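You operate a simulated robot arm through the tools that you are given. There is no shell and no other tool.

The job below is to be done with a simulated robot arm. You get a single attempt, and the scene is never put back.

Task
Load cup 452, shut the analyser, switch it on and run one test.

The check looks at the end state, three seconds after you hand in, the way a careful person would. Anything else that was tipped, shoved, dropped, spilled or broken makes it a failure.

Robot
A 7-joint arm with a fingered hand, fixed in place. Base frame: the origin is on the floor under the middle of its stand, x ahead of it, y to its left, z up; the work surface is at about z = 1. Readings come in m, rad, newtons and seconds.
It reaches about 1.228 m from its shoulder. Its first joint turns from -2.007 to 2.007 rad. Payload 5 kg.
The TCP is the grasp point between the finger pads, 0.032 m short of the fingertips. In the tool frame z runs along the fingers and y along their closing line. The gripper opens to 0.16 m; its body begins 0.089 m behind the TCP. The gripper is a hand of 4 fingers: y runs from the thumb to the fingers, the wrist lies at [0, 0, -0.267] in the tool frame, and closing takes about 1.5 s.
Orientation is that of the tool frame in the base frame, as a unit quaternion [w, x, y, z]. With the fingers straight down and closing along the base's y, the tool's x points along the base's -x, its y along +y and its z along -z.

Tools
- The arm moves only by the tool jog_arm. Its argument "increments" is a list that holds one entry, the list of rows, each a list of 7 numbers: the shift along the tool's x, y, z in m, then the turn, a rotation vector about the tool's x, y, z in rad, then the opening, from 0 (shut) to 1 (fully open). In form: [[[tx, ty, tz, rx, ry, rz, claw], ...]]. A call has 1 to 20 rows; each row shifts and turns the commanded pose from where the row before left it, along the tool's axes as they then stand. Each row takes 0.2 s and may step no farther than 0.05 m and 0.15 rad from the row before; otherwise, or with a gripper value out of range, the whole call is refused. A pose out of reach is approached as far as the arm can. The call stops where the force on the tool passes 40 N (or 10 N more than at its start, if that is more) or the arm is blocked; 0.2 s more then pass. The fingers move at their own pace (about 0.045 m/s each) and stop on an object; they squeeze with about 23 N. The grip force told is the motor's: it shows also when the fingers shut on nothing. Time passes only in rows, and 0.2 s behind the last, so rows that do not move let the fingers close. It gives the time, the measured TCP pose, the force on the tool (base axes), the opening and the grip force at its end, in the units of the frame above (readings bear some noise), with the torque about the TCP (base axes, N m) and any sound that the robot's microphone picked up.
- Cameras (640 x 400 px; columns grow to the right, rows downward): "scene" is fixed at [0.0508, -0.5001, 1.6779]; the picture's right is [0.70, -0.71, 0.00], its down [-0.23, -0.23, -0.94] and it looks along [0.67, 0.66, -0.33] (base axes); focal length 363 px, centre (320, 200). "wrist" rides on the gripper at [0.08, -0.004, -0.114] in the tool frame; the picture's right is [0.05, 1.00, 0.00], its down [-0.82, 0.04, -0.58] and it looks along [-0.58, 0.03, 0.82] (tool axes); focal length 265 px, centre (320, 200). There is no depth. A picture from a camera that has moved, and an enlarged one, comes with that camera's place and axes in the base frame and with its lens.
- grab_frame(camera): a new picture of that camera. It takes no simulated time.
- lift_body(by): slides the trunk up (or, below 0, down) by that many m; the arm rides with it, the base frame stays. It gives what a move gives, with no picture.
- preshape(shape): the hand has 4 fingers and takes this shape, open, in about a second: jaw (thumb against the fingers, like two jaws); tri (thumb and two fingers); tip (a fingertip pinch); poke (one finger out to press); point (the index stretched); flat (the hand flat); cup (the hand cupped); fist (a fist). The gripper value then closes the fingers along that shape, each until it touches; the sizes above hold for jaw. It gives what a move gives, with no picture.
- enlarge(camera, box): a new picture of the part [left, top, right, bottom] of that camera's present view, enlarged. It takes no simulated time.
- hand_in(): hands the job in; it is judged then, once.

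Nothing tells you positions but the pictures and the camera data. Unless the task says otherwise, let go and move clear before handing in.

The tools are called after "Request:" as a command line: name --argument value ..., lists and objects as JSON in quotes. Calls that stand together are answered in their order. jog_arm: Moves the arm, as the interface text tells. Its arguments: {"type":"object","properties":{"increments":{"type":"array","items":{"type":"array","items":{"type":"array","items":{"type":"number"}}}}},"required":["increments"]} The other tools are called the same way: lift_body (by) moves the trunk up or down; preshape (shape) gives the hand a shape; grab_frame (camera) takes a picture; enlarge (camera, box) takes an enlarged picture of a part of a camera's view; hand_in () hands the job in.

At the start:

```text
time: 0.0
tcp_pos: [0.6521, 0.3415, 1.5304]
tcp_rot: [0.0, 0.0, 1.0, 0.0]
contact_force: [-1.2, 1.1, -0.4]
ft_torque: [0.0, -0.02, 0.02]
grip_width: 0.1598
finger_force: 0.0
shape: jaw
trunk travel left (down, up): [-0.9, 0.09]
```

scene: 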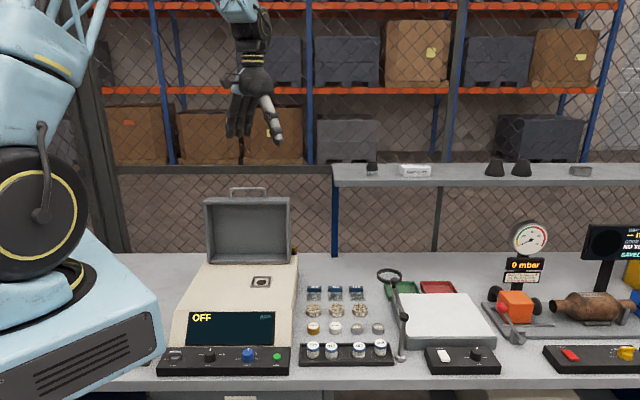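
wrist: 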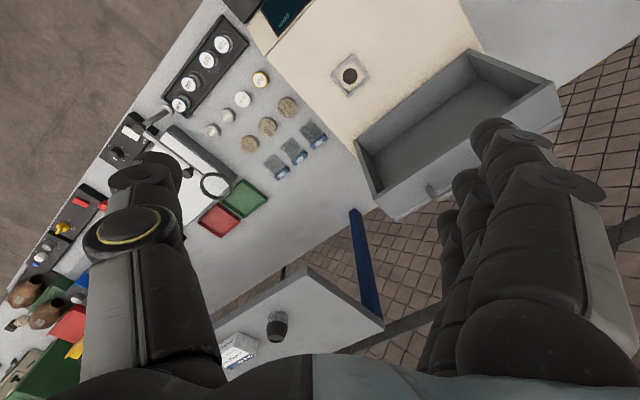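

I see an analyser with an open lid, a small well on its deck, a control strip in front of it, and a rack of four capped cups to its right. I'll enlarge the pictures to read the labels and controls.

Request:
enlarge --camera "scene" --box '[150, 300, 300, 394]'

Request:
enlarge --camera "scene" --box '[290, 280, 410, 375]'

Request:
enlarge --camera "scene" --box '[170, 170, 330, 290]'

Request:
enlarge --camera "wrist" --box '[150, 20, 270, 120]'

Request:
enlarge --camera "wrist" --box '[240, 0, 580, 220]'

```text
4.26 times, centred on (225, 347) of scene
camera zoom: at [0.0508, -0.5001, 1.6779], right [0.7, -0.71, 0.0], down [-0.23, -0.23, -0.94], along [0.67, 0.66, -0.33], focal length 1546 px, centre (724, -426)
```

zoom: 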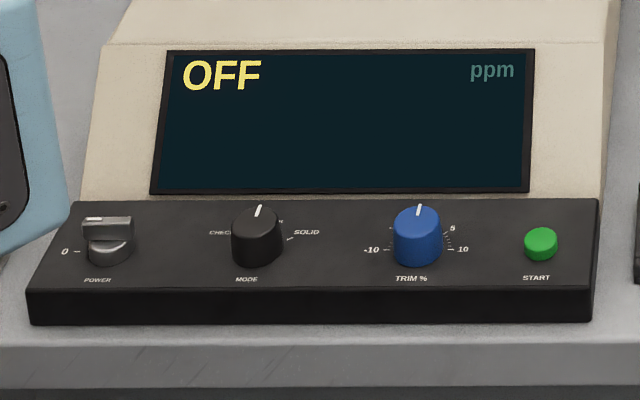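

```text
4.21 times, centred on (350, 328) of scene
camera zoom: at [0.0508, -0.5001, 1.6779], right [0.7, -0.71, 0.0], down [-0.23, -0.23, -0.94], along [0.67, 0.66, -0.33], focal length 1529 px, centre (194, -337)
```

zoom: 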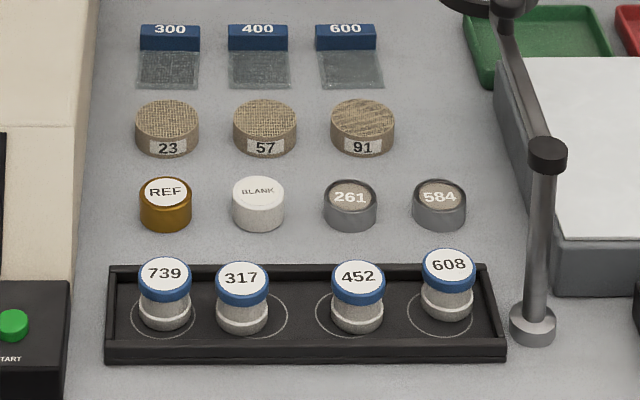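

```text
3.33 times, centred on (250, 230) of scene
camera zoom: at [0.0508, -0.5001, 1.6779], right [0.7, -0.71, 0.0], down [-0.23, -0.23, -0.94], along [0.67, 0.66, -0.33], focal length 1211 px, centre (553, 100)
```

zoom: 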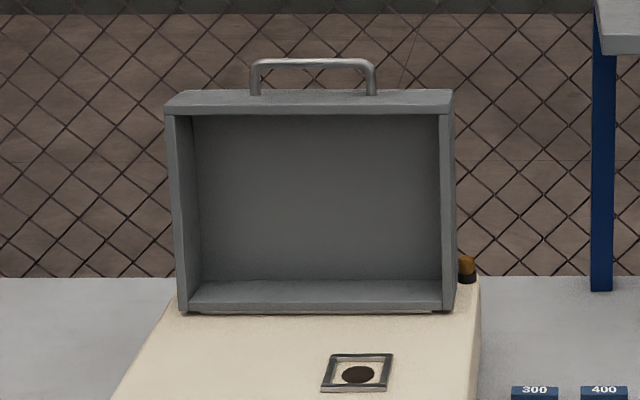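

```text
4.00 times, centred on (210, 70) of wrist
camera zoom: at [0.5719, 0.3357, 1.6454], right [-0.05, 1.0, 0.0], down [0.82, 0.04, 0.58], along [0.58, 0.03, -0.82], focal length 1062 px, centre (760, 720)
```

zoom: 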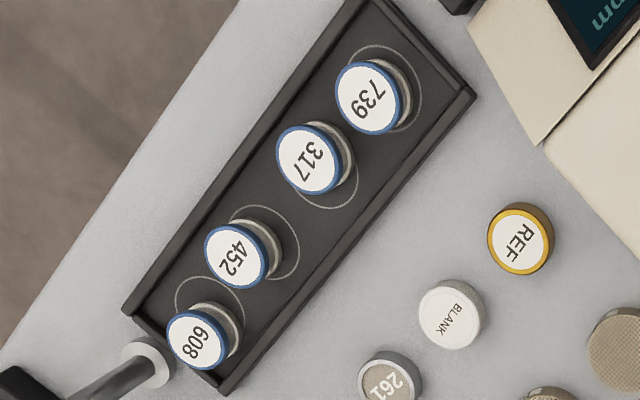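

```text
1.82 times, centred on (410, 110) of wrist
camera zoom: at [0.5719, 0.3357, 1.6454], right [-0.05, 1.0, 0.0], down [0.82, 0.04, 0.58], along [0.58, 0.03, -0.82], focal length 483 px, centre (156, 364)
```

zoom: 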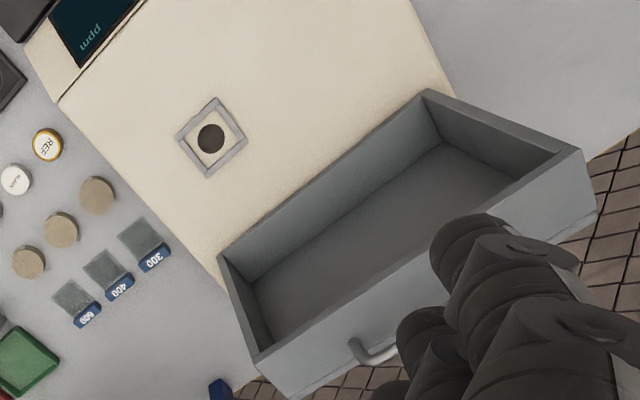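

Triangulating from the two pictures, I put cup 452's top near (0.735, 0.018, 0.936) and the window on the deck near (0.685, 0.410, 0.996). The analyser's lid hinge is about 0.13 m behind the window. Next I'll move the hand back a bit so the wrist camera can see the control strip.

Request:
jog_arm --increments '[[[0.036, -0.011, 0.012, 0, 0, 0, 1], [0.036, -0.011, 0.012, 0, 0, 0, 1], [0.036, -0.011, 0.012, 0, 0, 0, 1], [0.036, -0.011, 0.012, 0, 0, 0, 1], [0.036, -0.011, 0.012, 0, 0, 0, 1], [0.036, -0.011, 0.012, 0, 0, 0, 1], [0.036, -0.011, 0.012, 0, 0, 0, 1], [0.036, -0.011, 0.012, 0, 0, 0, 1]]]'

Request:
grab_frame --camera "wrist"

Request:
grab_frame --camera "scene"

```text
time: 1.8
tcp_pos: [0.3632, 0.2532, 1.4383]
tcp_rot: [0.001, 0.0, 1.0, 0.001]
contact_force: [-1.3, 0.8, -0.4]
ft_torque: [0.02, -0.02, 0.0]
grip_width: 0.1598
finger_force: 0.0
shape: jaw
trunk travel left (down, up): [-0.9, 0.09]
```

```text
taken
camera wrist: at [0.2829, 0.2483, 1.5516], right [-0.05, 1.0, 0.0], down [0.81, 0.04, 0.58], along [0.58, 0.03, -0.82], focal length 265 px, centre (320, 200)
```

wrist: 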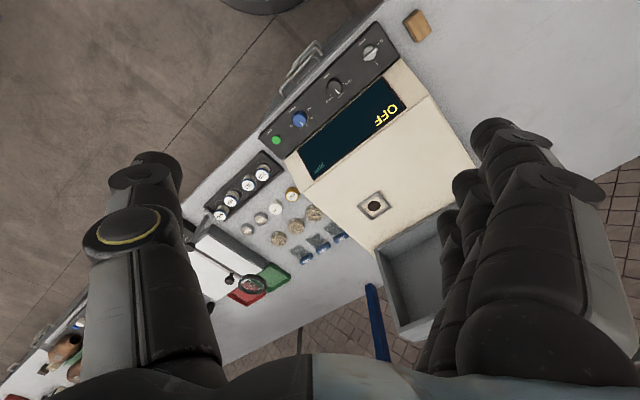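

```text
taken
```

scene: 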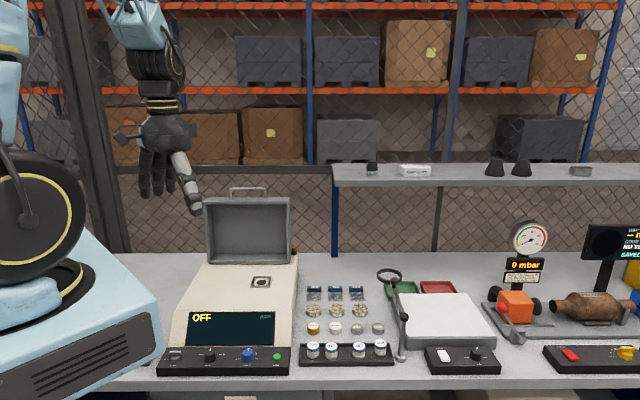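

The control strip is now in view of the wrist camera. I'll enlarge it to read the mode legend and the switch.

Request:
enlarge --camera "wrist" --box '[310, 20, 410, 110]'

Request:
enlarge --camera "wrist" --box '[250, 80, 350, 160]'

Request:
enlarge --camera "scene" --box '[190, 335, 230, 370]'

Request:
enlarge --camera "scene" --box '[155, 335, 200, 370]'

Request:
enlarge --camera "scene" --box '[325, 340, 370, 370]'

```text
4.44 times, centred on (360, 65) of wrist
camera zoom: at [0.2829, 0.2483, 1.5516], right [-0.05, 1.0, 0.0], down [0.81, 0.04, 0.58], along [0.58, 0.03, -0.82], focal length 1180 px, centre (142, 800)
```

zoom: 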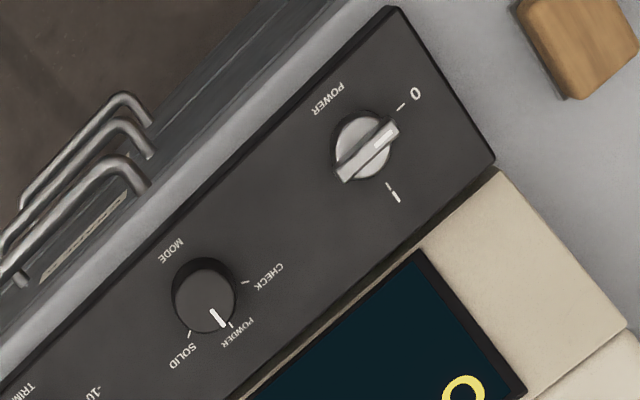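

```text
5.00 times, centred on (300, 120) of wrist
camera zoom: at [0.2829, 0.2483, 1.5516], right [-0.05, 1.0, 0.0], down [0.81, 0.04, 0.58], along [0.58, 0.03, -0.82], focal length 1327 px, centre (420, 600)
```

zoom: 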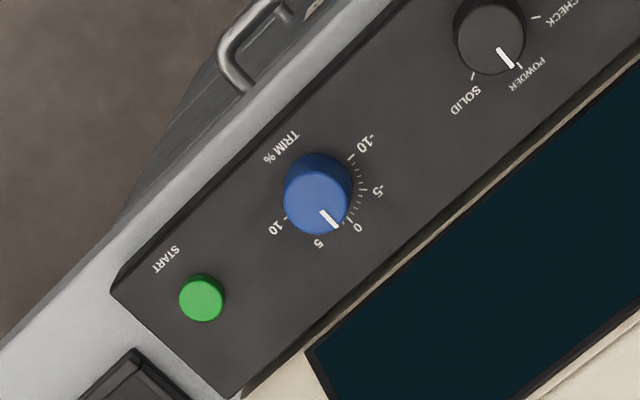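

```text
11.43 times, centred on (210, 352) of scene
camera zoom: at [0.0508, -0.5001, 1.6779], right [0.7, -0.71, 0.0], down [-0.23, -0.23, -0.94], along [0.67, 0.66, -0.33], focal length 4151 px, centre (1577, -1543)
```

zoom: 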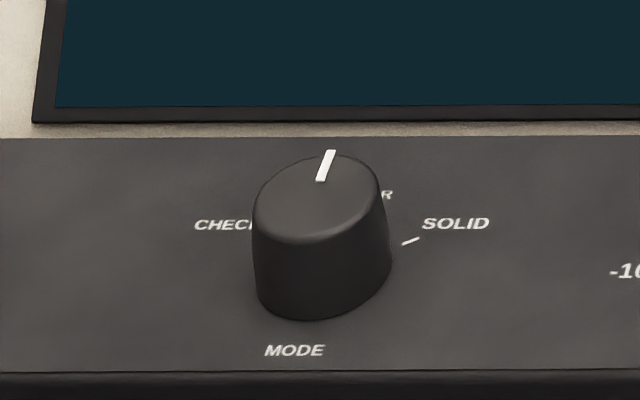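

```text
11.43 times, centred on (178, 352) of scene
camera zoom: at [0.0508, -0.5001, 1.6779], right [0.7, -0.71, 0.0], down [-0.23, -0.23, -0.94], along [0.67, 0.66, -0.33], focal length 4151 px, centre (1949, -1543)
```

zoom: 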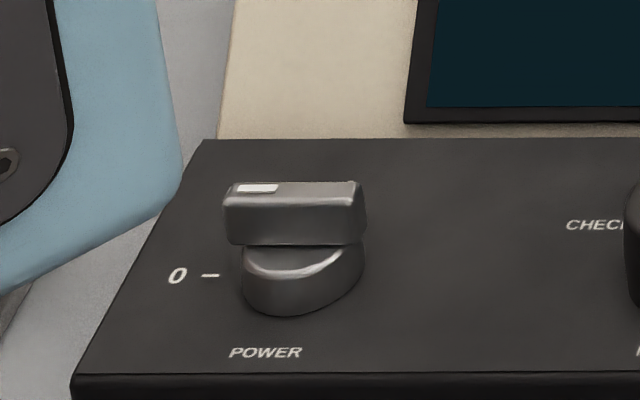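

```text
13.33 times, centred on (348, 355) of scene
camera zoom: at [0.0508, -0.5001, 1.6779], right [0.7, -0.71, 0.0], down [-0.23, -0.23, -0.94], along [0.67, 0.66, -0.33], focal length 4843 px, centre (-47, -1867)
```

zoom: 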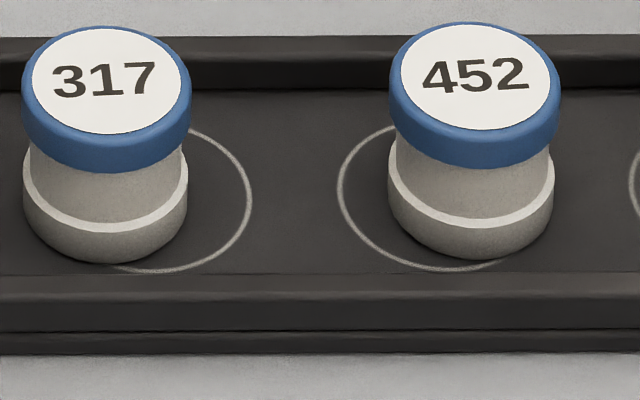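

Mode is already at POWDER and trim at 0, so I'll leave both alone. POWER is a rotary lever now at 0, with I a quarter turn clockwise seen from above. Now I'll look closely at the window and at the hand in its shapes.

Request:
enlarge --camera "wrist" --box '[345, 180, 405, 230]'

Request:
enlarge --camera "scene" --box '[240, 265, 285, 295]'

Request:
enlarge --camera "scene" --box '[90, 80, 250, 230]'

Request:
preshape --shape "tip"

```text
8.00 times, centred on (375, 205) of wrist
camera zoom: at [0.2829, 0.2483, 1.5516], right [-0.05, 1.0, 0.0], down [0.81, 0.04, 0.58], along [0.58, 0.03, -0.82], focal length 2123 px, centre (-120, 160)
```

zoom: 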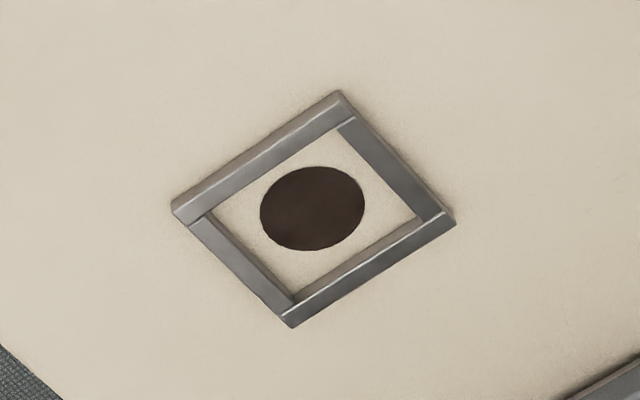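

```text
13.33 times, centred on (262, 280) of scene
camera zoom: at [0.0508, -0.5001, 1.6779], right [0.7, -0.71, 0.0], down [-0.23, -0.23, -0.94], along [0.67, 0.66, -0.33], focal length 4843 px, centre (1087, -867)
```

zoom: 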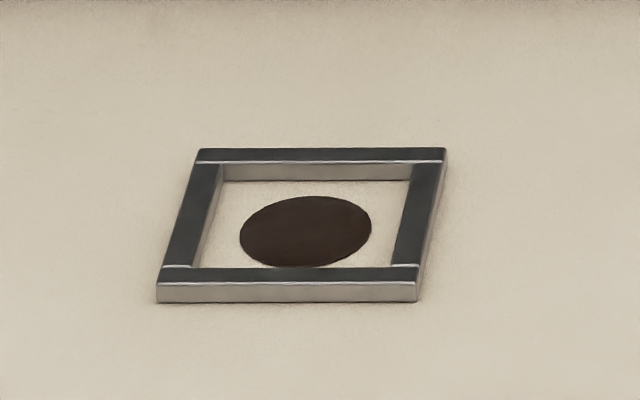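

```text
2.67 times, centred on (170, 155) of scene
camera zoom: at [0.0508, -0.5001, 1.6779], right [0.7, -0.71, 0.0], down [-0.23, -0.23, -0.94], along [0.67, 0.66, -0.33], focal length 969 px, centre (720, 320)
```

zoom: 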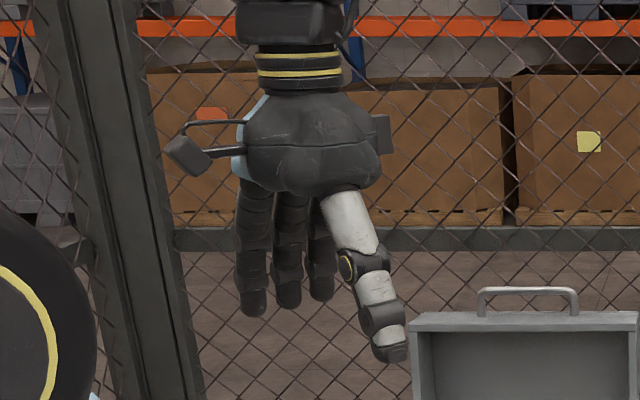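

```text
time: 2.7
tcp_pos: [0.3648, 0.2548, 1.4385]
tcp_rot: [-0.001, -0.001, 1.0, 0.0]
contact_force: [-0.5, -0.2, -0.5]
ft_torque: [0.02, 0.0, 0.02]
grip_width: 0.1599
finger_force: 0.1
shape: tip
trunk travel left (down, up): [-0.9, 0.09]
```

The window frame is about 0.05 m inside with a 0.034 m aperture, so the 0.037 m cup has to sit centred on it. Next I'll look at the tip shape of the hand.

Request:
enlarge --camera "scene" --box '[90, 80, 250, 230]'

Request:
grab_frame --camera "wrist"

Request:
jog_arm --increments '[[[0, 0, 0, 0, 0, 0, 0], [0, 0, 0, 0, 0, 0, 0], [0, 0, 0, 0, 0, 0, 0], [0, 0, 0, 0, 0, 0, 0], [0, 0, 0, 0, 0, 0, 0], [0, 0, 0, 0, 0, 0, 0], [0, 0, 0, 0, 0, 0, 0], [0, 0, 0, 0, 0, 0, 0], [0, 0, 0, 0, 0, 0, 0], [0, 0, 0, 0, 0, 0, 0]]]'

Request:
enlarge --camera "scene" --box '[90, 80, 250, 230]'

Request:
grab_frame --camera "wrist"

```text
2.67 times, centred on (170, 155) of scene
camera zoom: at [0.0508, -0.5001, 1.6779], right [0.7, -0.71, 0.0], down [-0.23, -0.23, -0.94], along [0.67, 0.66, -0.33], focal length 969 px, centre (720, 320)
```

zoom: 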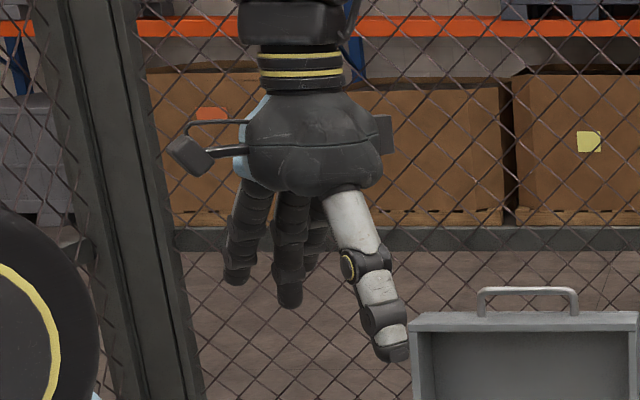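

```text
taken
camera wrist: at [0.2847, 0.2491, 1.5514], right [-0.05, 1.0, 0.0], down [0.82, 0.04, 0.58], along [0.58, 0.03, -0.82], focal length 265 px, centre (320, 200)
```

wrist: 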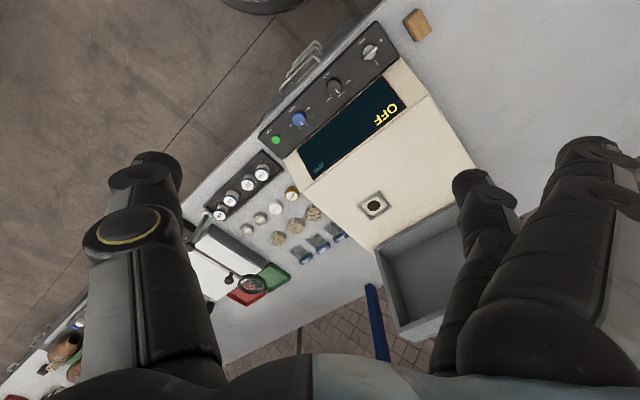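

```text
time: 4.9
tcp_pos: [0.3644, 0.2541, 1.4377]
tcp_rot: [0.0, 0.001, 1.0, 0.0]
contact_force: [0.6, 0.2, 0.1]
ft_torque: [-0.02, -0.04, 0.01]
grip_width: 0.0
finger_force: 19.5
shape: tip
trunk travel left (down, up): [-0.9, 0.09]
```

```text
2.67 times, centred on (170, 155) of scene
camera zoom: at [0.0508, -0.5001, 1.6779], right [0.7, -0.71, 0.0], down [-0.23, -0.23, -0.94], along [0.67, 0.66, -0.33], focal length 969 px, centre (720, 320)
```

zoom: 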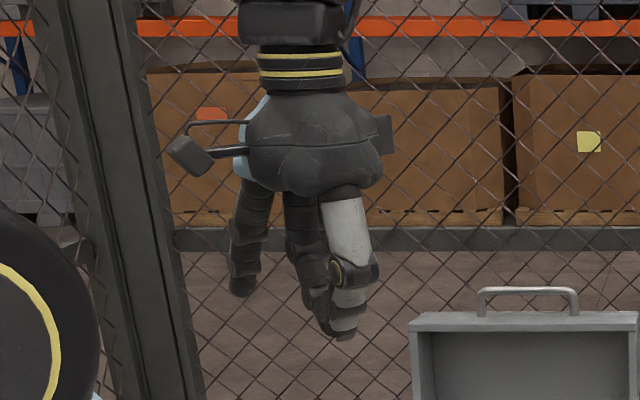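

```text
taken
camera wrist: at [0.2846, 0.2491, 1.5513], right [-0.05, 1.0, 0.0], down [0.82, 0.04, 0.58], along [0.58, 0.03, -0.82], focal length 265 px, centre (320, 200)
```

wrist: 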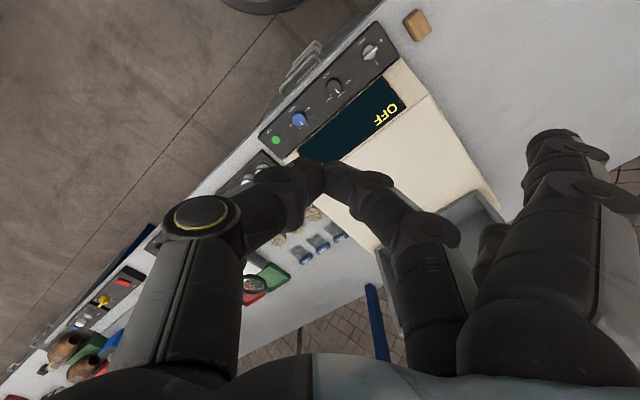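

In tip shape one finger meets the thumb and the other fingers stay open higher up. That suits the cup if the hand closes front to back, with the wrist camera on the analyser side away from the magnifier pole. I'll open the hand, travel high to above cup 452 and turn the tool 0.777 rad.

Request:
jog_arm --increments '[[[-0.0309, -0.0197, 0.0157, 0, 0, 0, 1], [-0.0309, -0.0197, 0.0157, 0, 0, 0, 1], [-0.0309, -0.0197, 0.0157, 0, 0, 0, 1], [-0.0309, -0.0197, 0.0157, 0, 0, 0, 1], [-0.0309, -0.0197, 0.0157, 0, 0, 0, 1], [-0.0309, -0.0197, 0.0157, 0, 0, 0, 1], [-0.0309, -0.0197, 0.0157, 0, 0, 0, 1], [-0.0309, -0.0197, 0.0157, 0, 0, 0, 1], [-0.0309, -0.0197, 0.0157, 0, 0, 0, 1], [-0.0309, -0.0197, 0.0157, 0, 0, 0, 1], [-0.0309, -0.0197, 0.0157, 0, 0, 0, 1], [-0.0309, -0.0197, 0.0157, 0, 0, 0, 1], [0, 0, 0, 0, 0, 0.1295, 1], [0, 0, 0, 0, 0, 0.1295, 1], [0, 0, 0, 0, 0, 0.1295, 1], [0, 0, 0, 0, 0, 0.1295, 1], [0, 0, 0, 0, 0, 0.1295, 1], [0, 0, 0, 0, 0, 0.1295, 1]]]'

Request:
grab_frame --camera "wrist"

Request:
grab_frame --camera "scene"

```text
time: 8.7
tcp_pos: [0.7349, 0.0171, 1.2484]
tcp_rot: [-0.001, 0.381, 0.925, -0.001]
contact_force: [-0.6, 1.2, 0.2]
ft_torque: [-0.03, 0.0, -0.02]
grip_width: 0.16
finger_force: 0.1
shape: tip
trunk travel left (down, up): [-0.9, 0.09]
```

```text
taken
camera wrist: at [0.675, 0.0689, 1.3615], right [0.67, 0.75, 0.0], down [0.61, -0.54, 0.58], along [0.43, -0.38, -0.82], focal length 265 px, centre (320, 200)
```

wrist: 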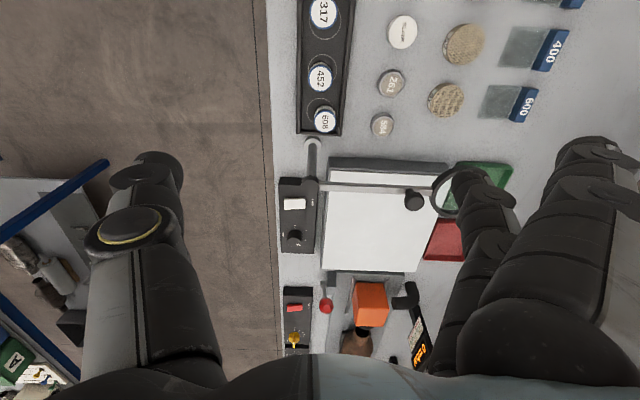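

```text
taken
```

scene: 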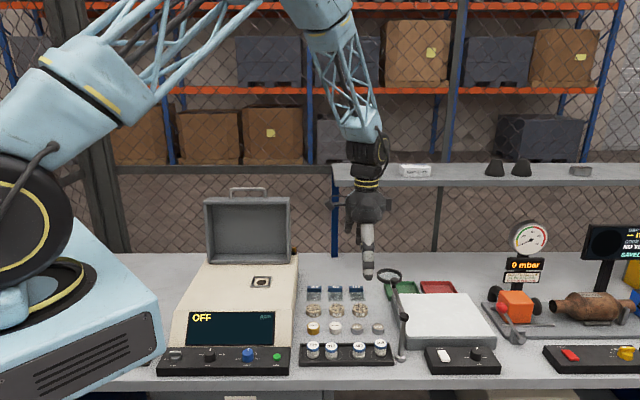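

The hand is above cup 452 with the closing line running front to back. I'll enlarge the wrist view to pin down the cup, tray and neighbours.

Request:
enlarge --camera "wrist" --box '[270, 0, 420, 150]'

Request:
enlarge --camera "scene" --box '[320, 180, 420, 290]'

```text
2.67 times, centred on (345, 75) of wrist
camera zoom: at [0.675, 0.0689, 1.3615], right [0.67, 0.75, 0.0], down [0.61, -0.54, 0.58], along [0.43, -0.38, -0.82], focal length 708 px, centre (253, 533)
```

zoom: 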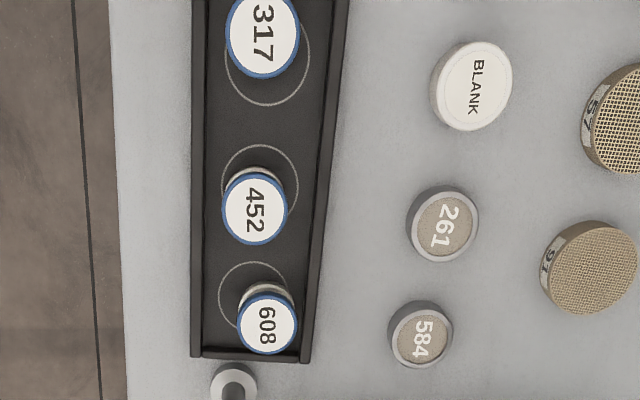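

```text
3.64 times, centred on (370, 235) of scene
camera zoom: at [0.0508, -0.5001, 1.6779], right [0.7, -0.71, 0.0], down [-0.23, -0.23, -0.94], along [0.67, 0.66, -0.33], focal length 1321 px, centre (138, 73)
```

zoom: 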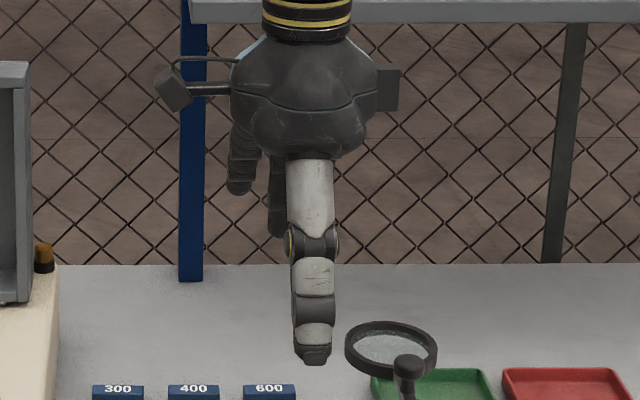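

Cup 452 refines to about (0.735, 0.016), it is 0.037 m wide, and its near gap to the tray rim is only about 11 mm, so the fingertips must stay above the rim. I'll part-close the hand here and look at where the tips end up.

Request:
jog_arm --increments '[[[0, 0, 0, 0, 0, 0, 0.45], [0, 0, 0, 0, 0, 0, 0.45], [0, 0, 0, 0, 0, 0, 0.45], [0, 0, 0, 0, 0, 0, 0.45], [0, 0, 0, 0, 0, 0, 0.45], [0, 0, 0, 0, 0, 0, 0.45]]]'

Request:
grab_frame --camera "wrist"

Request:
enlarge --camera "scene" --box '[320, 180, 420, 290]'

```text
time: 10.1
tcp_pos: [0.7356, 0.016, 1.2484]
tcp_rot: [0.0, 0.378, 0.926, 0.0]
contact_force: [-0.2, 0.9, -0.2]
ft_torque: [0.0, 0.01, 0.03]
grip_width: 0.073
finger_force: 0.0
shape: tip
trunk travel left (down, up): [-0.9, 0.09]
```

```text
taken
camera wrist: at [0.6748, 0.0684, 1.3616], right [0.66, 0.75, 0.0], down [0.61, -0.54, 0.58], along [0.43, -0.38, -0.82], focal length 265 px, centre (320, 200)
```

wrist: 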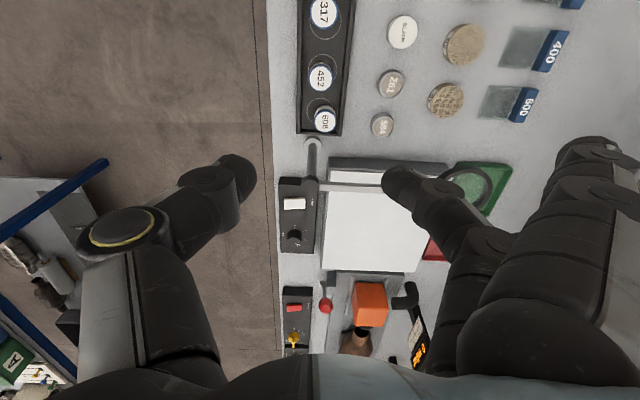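

```text
3.64 times, centred on (370, 235) of scene
camera zoom: at [0.0508, -0.5001, 1.6779], right [0.7, -0.71, 0.0], down [-0.23, -0.23, -0.94], along [0.67, 0.66, -0.33], focal length 1321 px, centre (138, 73)
```

zoom: 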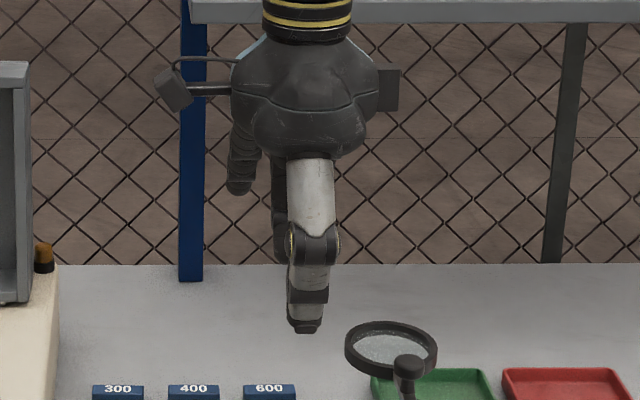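

With a 0.073 m opening, the tips sit symmetrically about the TCP and reach about 0.035–0.042 m below it. I'll descend straight to TCP z = 1.00, which leaves the tips still above the cups, and look again.

Request:
jog_arm --increments '[[[0, 0, 0.0414, 0, 0, 0, 0.45], [0, 0, 0.0414, 0, 0, 0, 0.45], [0, 0, 0.0414, 0, 0, 0, 0.45], [0, 0, 0.0414, 0, 0, 0, 0.45], [0, 0, 0.0414, 0, 0, 0, 0.45], [0, 0, 0.0414, 0, 0, 0, 0.45], [0, 0, 0, 0, 0, 0, 0.45]]]'

Request:
grab_frame --camera "wrist"

Request:
enlarge --camera "scene" --box '[290, 250, 430, 375]'

```text
time: 11.7
tcp_pos: [0.736, 0.0159, 0.9974]
tcp_rot: [0.001, 0.379, 0.925, -0.001]
contact_force: [0.8, -0.3, 0.6]
ft_torque: [-0.01, 0.0, -0.04]
grip_width: 0.0726
finger_force: 0.1
shape: tip
trunk travel left (down, up): [-0.9, 0.09]
```

```text
taken
camera wrist: at [0.6753, 0.0686, 1.1114], right [0.66, 0.75, 0.0], down [0.61, -0.54, 0.58], along [0.43, -0.38, -0.82], focal length 265 px, centre (320, 200)
```

wrist: 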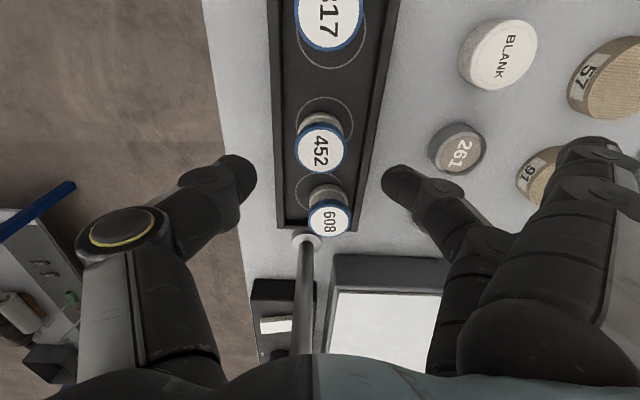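

```text
3.20 times, centred on (360, 312) of scene
camera zoom: at [0.0508, -0.5001, 1.6779], right [0.7, -0.71, 0.0], down [-0.23, -0.23, -0.94], along [0.67, 0.66, -0.33], focal length 1162 px, centre (192, -160)
```

zoom: 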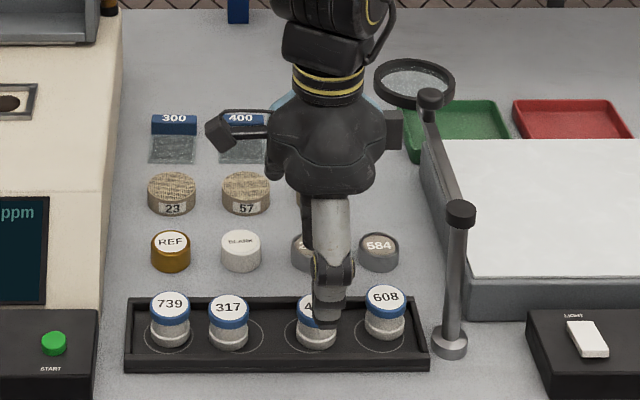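

The cup is centred between the tips. Before going lower I'll measure the tray rim height and the thumb tip clearance.

Request:
enlarge --camera "scene" --box '[295, 335, 345, 370]'

Request:
enlarge --camera "scene" --box '[340, 320, 395, 370]'

Request:
enlarge --camera "wrist" --box '[210, 90, 430, 240]'

```text
11.43 times, centred on (320, 352) of scene
camera zoom: at [0.0508, -0.5001, 1.6779], right [0.7, -0.71, 0.0], down [-0.23, -0.23, -0.94], along [0.67, 0.66, -0.33], focal length 4151 px, centre (320, -1543)
```

zoom: 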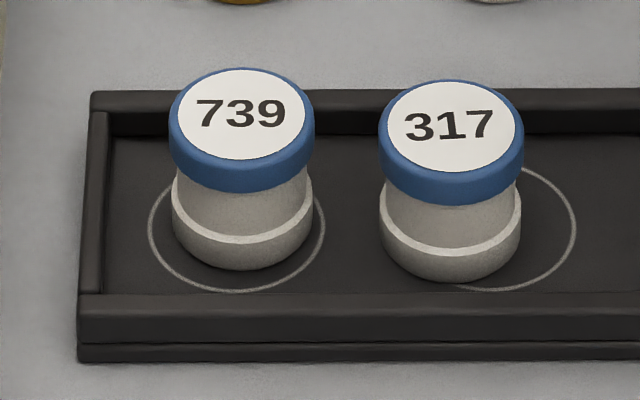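

```text
8.00 times, centred on (368, 345) of scene
camera zoom: at [0.0508, -0.5001, 1.6779], right [0.7, -0.71, 0.0], down [-0.23, -0.23, -0.94], along [0.67, 0.66, -0.33], focal length 2906 px, centre (-60, -960)
```

zoom: 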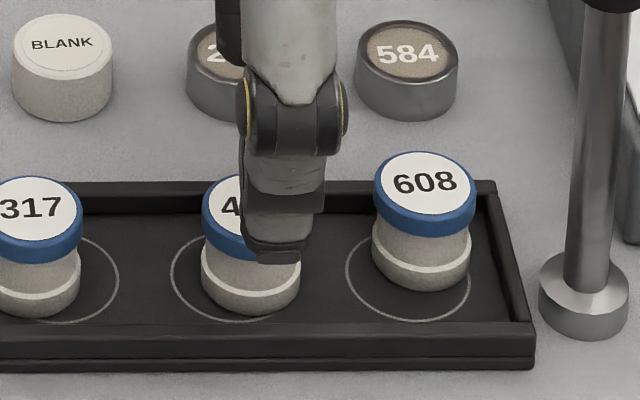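

```text
2.67 times, centred on (320, 165) of wrist
camera zoom: at [0.6753, 0.0686, 1.1114], right [0.66, 0.75, 0.0], down [0.61, -0.54, 0.58], along [0.43, -0.38, -0.82], focal length 708 px, centre (320, 293)
```

zoom: 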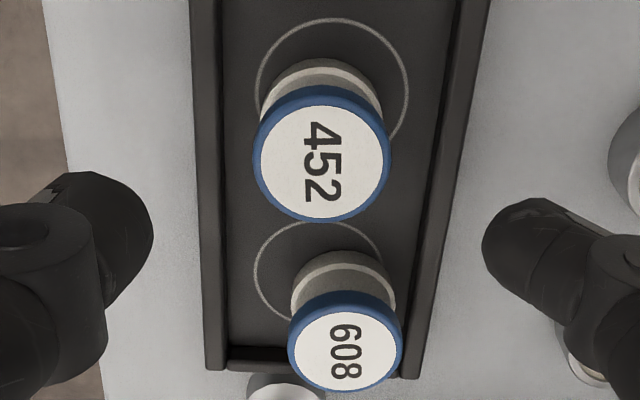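

The rim top is near z = 0.915 and the thumb tip is 0.036–0.045 m below the TCP. I'll go down to TCP z ≈ 0.958, shift 3 mm toward the analyser to centre the pads on the cup, and look before closing.

Request:
jog_arm --increments '[[[0.001, 0, 0.0098, 0, 0, 0, 0.45], [0.001, 0, 0.0098, 0, 0, 0, 0.45], [0.001, 0, 0.0098, 0, 0, 0, 0.45], [0, 0, 0.0098, 0, 0, 0, 0.45], [0, 0, 0, 0, 0, 0, 0.45]]]'

Request:
grab_frame --camera "wrist"

Request:
enlarge --camera "scene" --box '[340, 320, 395, 370]'

```text
time: 12.9
tcp_pos: [0.7327, 0.0186, 0.9594]
tcp_rot: [0.0, 0.379, 0.926, 0.0]
contact_force: [0.2, 0.8, -0.1]
ft_torque: [0.03, -0.01, 0.0]
grip_width: 0.0725
finger_force: 0.1
shape: tip
trunk travel left (down, up): [-0.9, 0.09]
```

```text
taken
camera wrist: at [0.6727, 0.071, 1.0726], right [0.66, 0.75, 0.0], down [0.61, -0.54, 0.58], along [0.43, -0.38, -0.82], focal length 265 px, centre (320, 200)
```

wrist: 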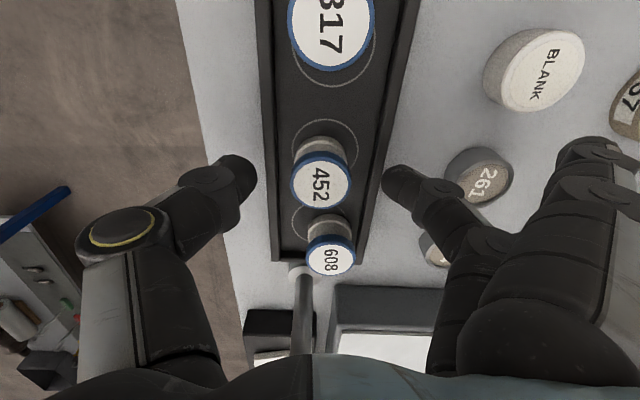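

```text
8.00 times, centred on (368, 345) of scene
camera zoom: at [0.0508, -0.5001, 1.6779], right [0.7, -0.71, 0.0], down [-0.23, -0.23, -0.94], along [0.67, 0.66, -0.33], focal length 2906 px, centre (-60, -960)
```

zoom: 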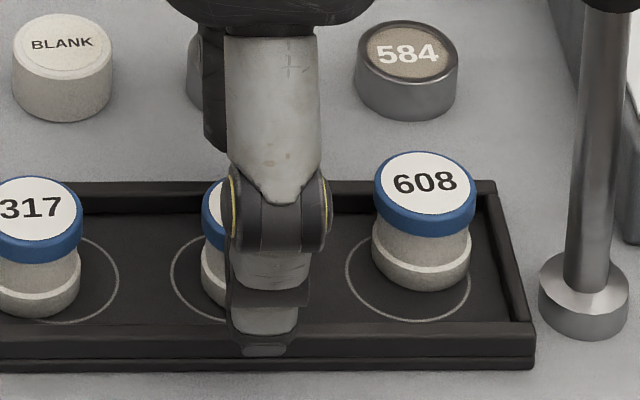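

The tips straddle cup 452 clear of the rim and of cup 608. I'll close on the cap.

Request:
jog_arm --increments '[[[0, 0, 0, 0, 0, 0, 0.35], [0, 0, 0, 0, 0, 0, 0.25], [0, 0, 0, 0, 0, 0, 0.1], [0, 0, 0, 0, 0, 0, 0], [0, 0, 0, 0, 0, 0, 0], [0, 0, 0, 0, 0, 0, 0], [0, 0, 0, 0, 0, 0, 0]]]'

Request:
grab_frame --camera "wrist"

Request:
enlarge --camera "scene" --box '[340, 320, 395, 370]'

```text
time: 14.5
tcp_pos: [0.7322, 0.0191, 0.9604]
tcp_rot: [-0.001, 0.379, 0.925, 0.001]
contact_force: [0.5, 0.2, 0.2]
ft_torque: [0.01, 0.0, 0.02]
grip_width: 0.0298
finger_force: 22.9
shape: tip
trunk travel left (down, up): [-0.9, 0.09]
```

```text
taken
camera wrist: at [0.6728, 0.0711, 1.0725], right [0.66, 0.75, 0.0], down [0.61, -0.54, 0.58], along [0.43, -0.38, -0.82], focal length 265 px, centre (320, 200)
```

wrist: 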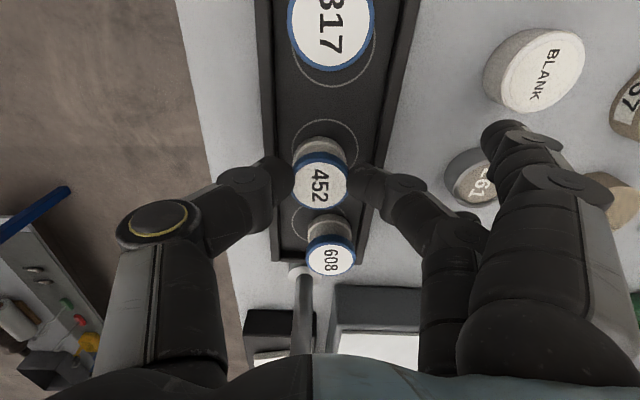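

```text
8.00 times, centred on (368, 345) of scene
camera zoom: at [0.0508, -0.5001, 1.6779], right [0.7, -0.71, 0.0], down [-0.23, -0.23, -0.94], along [0.67, 0.66, -0.33], focal length 2906 px, centre (-60, -960)
```

zoom: 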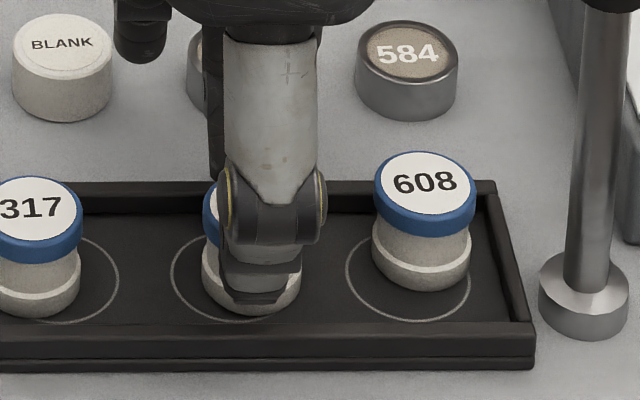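

The grip holds at 22.9 N with the cup still upright. I'll lift it slowly a few centimetres and check that it comes along level.

Request:
jog_arm --increments '[[[0, 0, -0.005, 0, 0, 0, 0], [0, 0, -0.01, 0, 0, 0, 0], [0, 0, -0.015, 0, 0, 0, 0], [0, 0, -0.02, 0, 0, 0, 0], [0, 0, -0.03, 0, 0, 0, 0], [0, 0, -0.03, 0, 0, 0, 0], [0, 0, 0, 0, 0, 0, 0]]]'

Request:
grab_frame --camera "wrist"

Request:
enlarge --camera "scene" --box '[310, 260, 420, 370]'

```text
time: 16.1
tcp_pos: [0.7337, 0.0191, 1.0682]
tcp_rot: [0.001, 0.379, 0.926, 0.0]
contact_force: [1.1, 0.1, 0.5]
ft_torque: [-0.05, 0.04, 0.0]
grip_width: 0.0299
finger_force: 23.1
shape: tip
trunk travel left (down, up): [-0.9, 0.09]
```

```text
taken
camera wrist: at [0.6732, 0.0708, 1.1823], right [0.66, 0.75, 0.0], down [0.61, -0.54, 0.58], along [0.43, -0.38, -0.82], focal length 265 px, centre (320, 200)
```

wrist: 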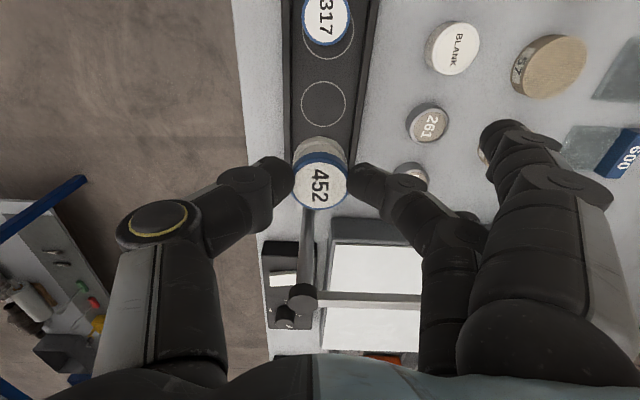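

```text
3.64 times, centred on (365, 315) of scene
camera zoom: at [0.0508, -0.5001, 1.6779], right [0.7, -0.71, 0.0], down [-0.23, -0.23, -0.94], along [0.67, 0.66, -0.33], focal length 1321 px, centre (156, -218)
```

zoom: 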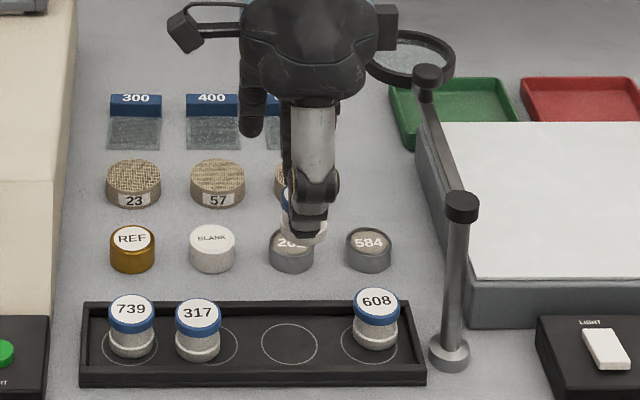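

The cup is lifted level and tray neighbours are untouched. It sits about 3 mm to the right of the TCP with its bottom about 57 mm below it. I'll raise it to z ≈ 1.15 and carry it over to the window.

Request:
jog_arm --increments '[[[0, 0, -0.03, 0, 0, 0, 0], [0, 0, -0.04, 0, 0, 0, 0], [0, 0, -0.012, 0, 0, 0, 0], [0.0155, 0.0122, 0, 0, 0, 0, 0], [0.0309, 0.0244, 0, 0, 0, 0, 0], [0.0309, 0.0244, 0, 0, 0, 0, 0], [0.0309, 0.0244, 0, 0, 0, 0, 0], [0.0309, 0.0244, 0, 0, 0, 0, 0], [0.0309, 0.0244, 0, 0, 0, 0, 0], [0.0309, 0.0244, 0, 0, 0, 0, 0], [0.0309, 0.0244, 0, 0, 0, 0, 0], [0.0309, 0.0244, 0, 0, 0, 0, 0], [0.0309, 0.0244, 0, 0, 0, 0, 0], [0.0155, 0.0122, 0, 0, 0, 0, 0], [0, 0, 0, 0, 0, 0, 0], [0, 0, 0, 0, 0, 0, 0]]]'

Request:
grab_frame --camera "wrist"

Request:
grab_frame --camera "scene"

Request:
enlarge --camera "wrist" --box '[250, 80, 400, 230]'

```text
time: 19.5
tcp_pos: [0.6846, 0.4088, 1.1518]
tcp_rot: [0.0, 0.379, 0.925, 0.0]
contact_force: [0.1, 0.1, 0.0]
ft_torque: [-0.06, 0.0, -0.02]
grip_width: 0.0295
finger_force: 23.2
shape: tip
trunk travel left (down, up): [-0.9, 0.09]
```

```text
taken
camera wrist: at [0.6243, 0.4616, 1.2661], right [0.66, 0.75, 0.0], down [0.61, -0.54, 0.58], along [0.43, -0.38, -0.82], focal length 265 px, centre (320, 200)
```

wrist: 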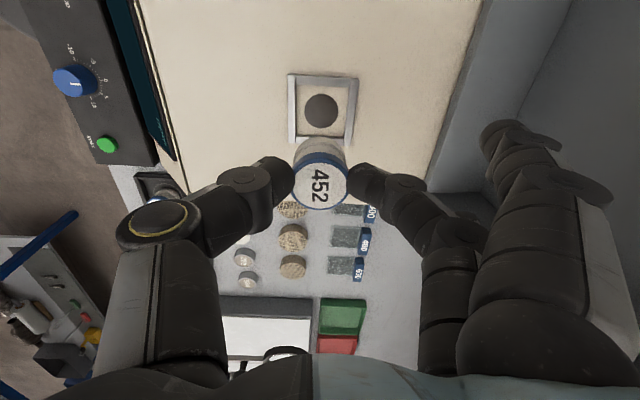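

```text
taken
```

scene: 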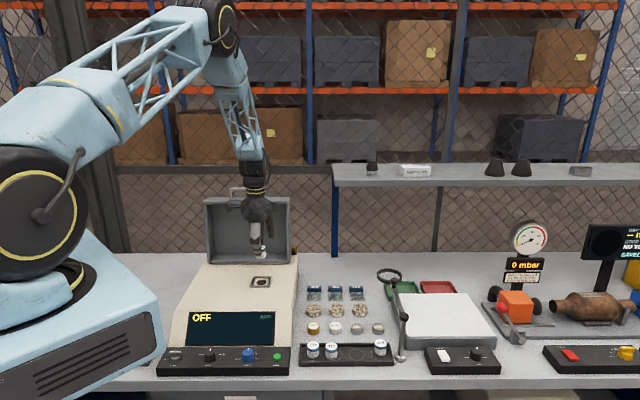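

```text
2.67 times, centred on (325, 155) of wrist
camera zoom: at [0.6243, 0.4616, 1.2661], right [0.66, 0.75, 0.0], down [0.61, -0.54, 0.58], along [0.43, -0.38, -0.82], focal length 708 px, centre (307, 320)
```

zoom: 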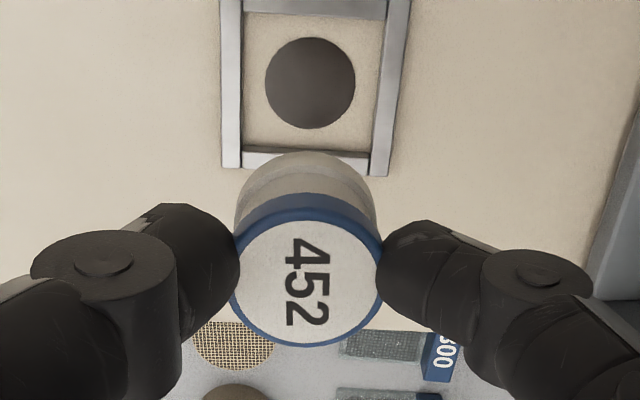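

Both the cup and the window are visible in the wrist view. I compute the aperture about 6 mm toward the camera side of the cup. I'll shift that and descend until the cup bottom is about 15 mm above the deck, then re-measure.

Request:
jog_arm --increments '[[[0.002, 0.0003, 0.02, 0, 0, 0, 0], [0.002, 0.0003, 0.025, 0, 0, 0, 0], [0.002, 0, 0.025, 0, 0, 0, 0], [0, 0, 0.0138, 0, 0, 0, 0], [0, 0, 0, 0, 0, 0, 0], [0, 0, 0, 0, 0, 0, 0]]]'

Request:
enlarge --camera "wrist" --box '[260, 80, 380, 230]'

Request:
enlarge --camera "scene" --box '[230, 230, 300, 300]'

```text
time: 20.9
tcp_pos: [0.6794, 0.4128, 1.0684]
tcp_rot: [0.001, 0.379, 0.926, 0.0]
contact_force: [-0.1, -0.7, -0.2]
ft_torque: [-0.04, -0.04, 0.01]
grip_width: 0.0294
finger_force: 22.9
shape: tip
trunk travel left (down, up): [-0.9, 0.09]
```

```text
2.67 times, centred on (320, 155) of wrist
camera zoom: at [0.6197, 0.4657, 1.1817], right [0.66, 0.75, 0.0], down [0.61, -0.54, 0.58], along [0.43, -0.38, -0.82], focal length 708 px, centre (320, 320)
```

zoom: 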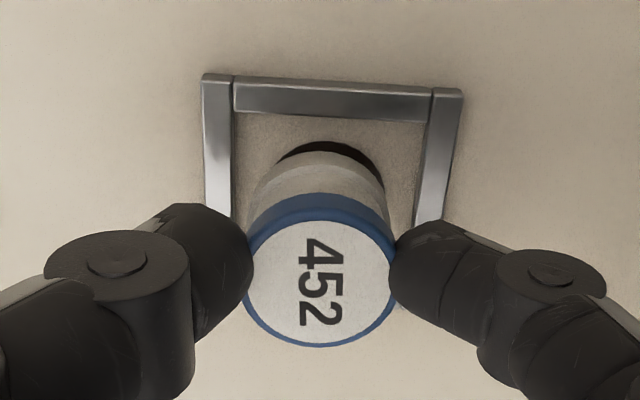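

```text
5.71 times, centred on (265, 265) of scene
camera zoom: at [0.0508, -0.5001, 1.6779], right [0.7, -0.71, 0.0], down [-0.23, -0.23, -0.94], along [0.67, 0.66, -0.33], focal length 2076 px, centre (634, -171)
```

zoom: 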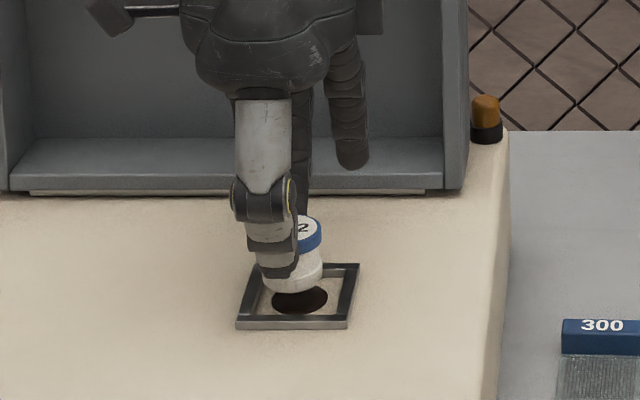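

The cup is nearly over the aperture, and I read a residual of about 2 mm in each direction. I'll correct that, go 8 mm lower and check again.

Request:
jog_arm --increments '[[[-0.0018, 0.002, 0.002, 0, 0, 0, 0], [0, 0, 0.006, 0, 0, 0, 0], [0, 0, 0, 0, 0, 0, 0], [0, 0, 0, 0, 0, 0, 0]]]'

Request:
enlarge --camera "wrist" --box '[270, 90, 370, 190]'

Request:
enlarge --camera "scene" --box '[240, 255, 290, 295]'

```text
time: 21.9
tcp_pos: [0.6832, 0.4132, 1.0604]
tcp_rot: [-0.001, 0.378, 0.926, 0.0]
contact_force: [0.6, 0.4, -0.1]
ft_torque: [0.06, -0.03, -0.02]
grip_width: 0.0296
finger_force: 22.6
shape: tip
trunk travel left (down, up): [-0.9, 0.09]
```

```text
4.00 times, centred on (320, 140) of wrist
camera zoom: at [0.6227, 0.4658, 1.1738], right [0.66, 0.75, 0.0], down [0.61, -0.54, 0.58], along [0.43, -0.38, -0.82], focal length 1062 px, centre (320, 440)
```

zoom: 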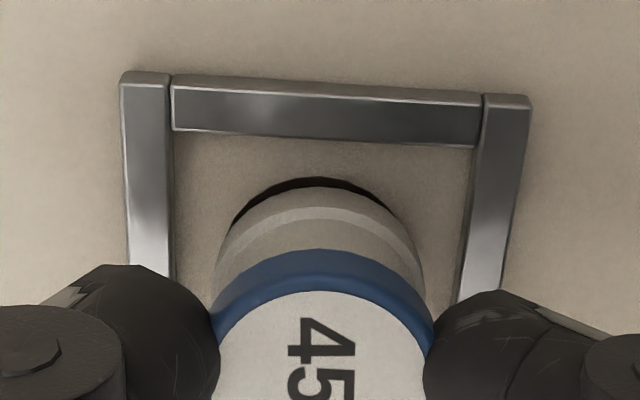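

```text
10.00 times, centred on (265, 275) of scene
camera zoom: at [0.0508, -0.5001, 1.6779], right [0.7, -0.71, 0.0], down [-0.23, -0.23, -0.94], along [0.67, 0.66, -0.33], focal length 3632 px, centre (870, -550)
```

zoom: 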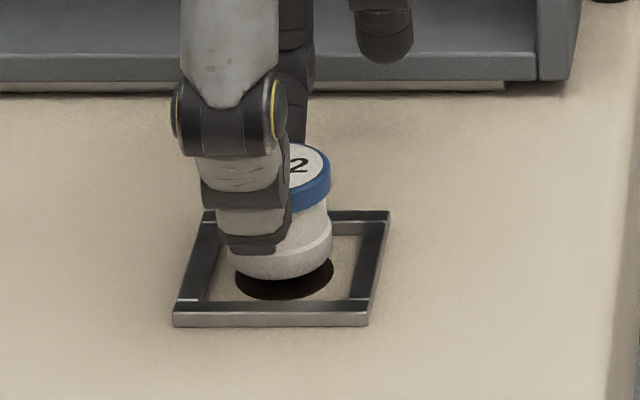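

Wrist and scene views agree the cup is centred within about a millimetre. I'll make a final half-millimetre trim and lower 5 mm more.

Request:
jog_arm --increments '[[[-0.0006, -0.0006, 0.002, 0, 0, 0, 0], [0, 0, 0.003, 0, 0, 0, 0], [0, 0, 0, 0, 0, 0, 0], [0, 0, 0, 0, 0, 0, 0]]]'

Request:
enlarge --camera "wrist" --box '[270, 90, 370, 190]'

Request:
enlarge --camera "scene" --box '[240, 255, 290, 295]'

```text
time: 22.9
tcp_pos: [0.683, 0.4125, 1.0557]
tcp_rot: [0.0, 0.379, 0.925, 0.0]
contact_force: [-0.9, -0.2, -0.4]
ft_torque: [0.02, 0.0, 0.0]
grip_width: 0.0299
finger_force: 23.3
shape: tip
trunk travel left (down, up): [-0.9, 0.09]
```

```text
4.00 times, centred on (320, 140) of wrist
camera zoom: at [0.6222, 0.4648, 1.1686], right [0.66, 0.75, 0.0], down [0.61, -0.54, 0.58], along [0.43, -0.38, -0.82], focal length 1062 px, centre (320, 440)
```

zoom: 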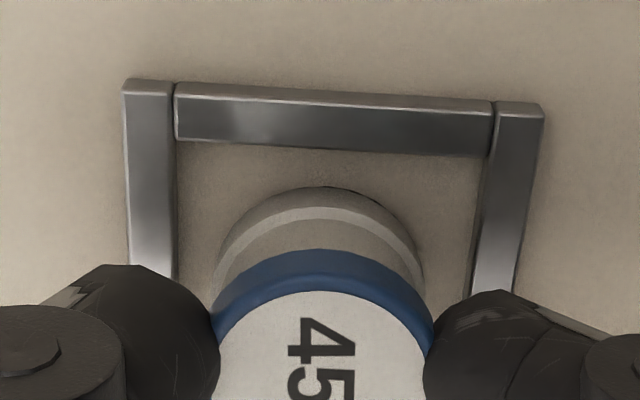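

```text
10.00 times, centred on (265, 275) of scene
camera zoom: at [0.0508, -0.5001, 1.6779], right [0.7, -0.71, 0.0], down [-0.23, -0.23, -0.94], along [0.67, 0.66, -0.33], focal length 3632 px, centre (870, -550)
```

zoom: 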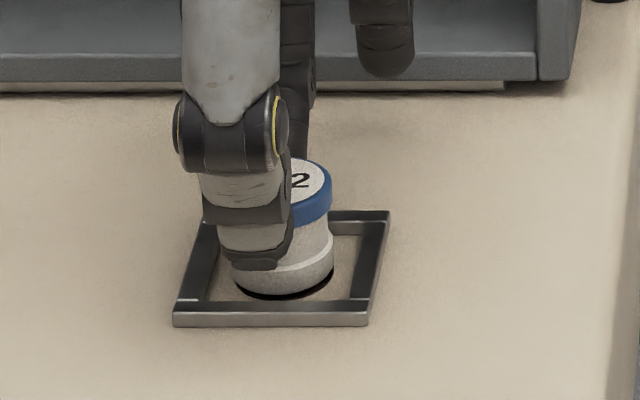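

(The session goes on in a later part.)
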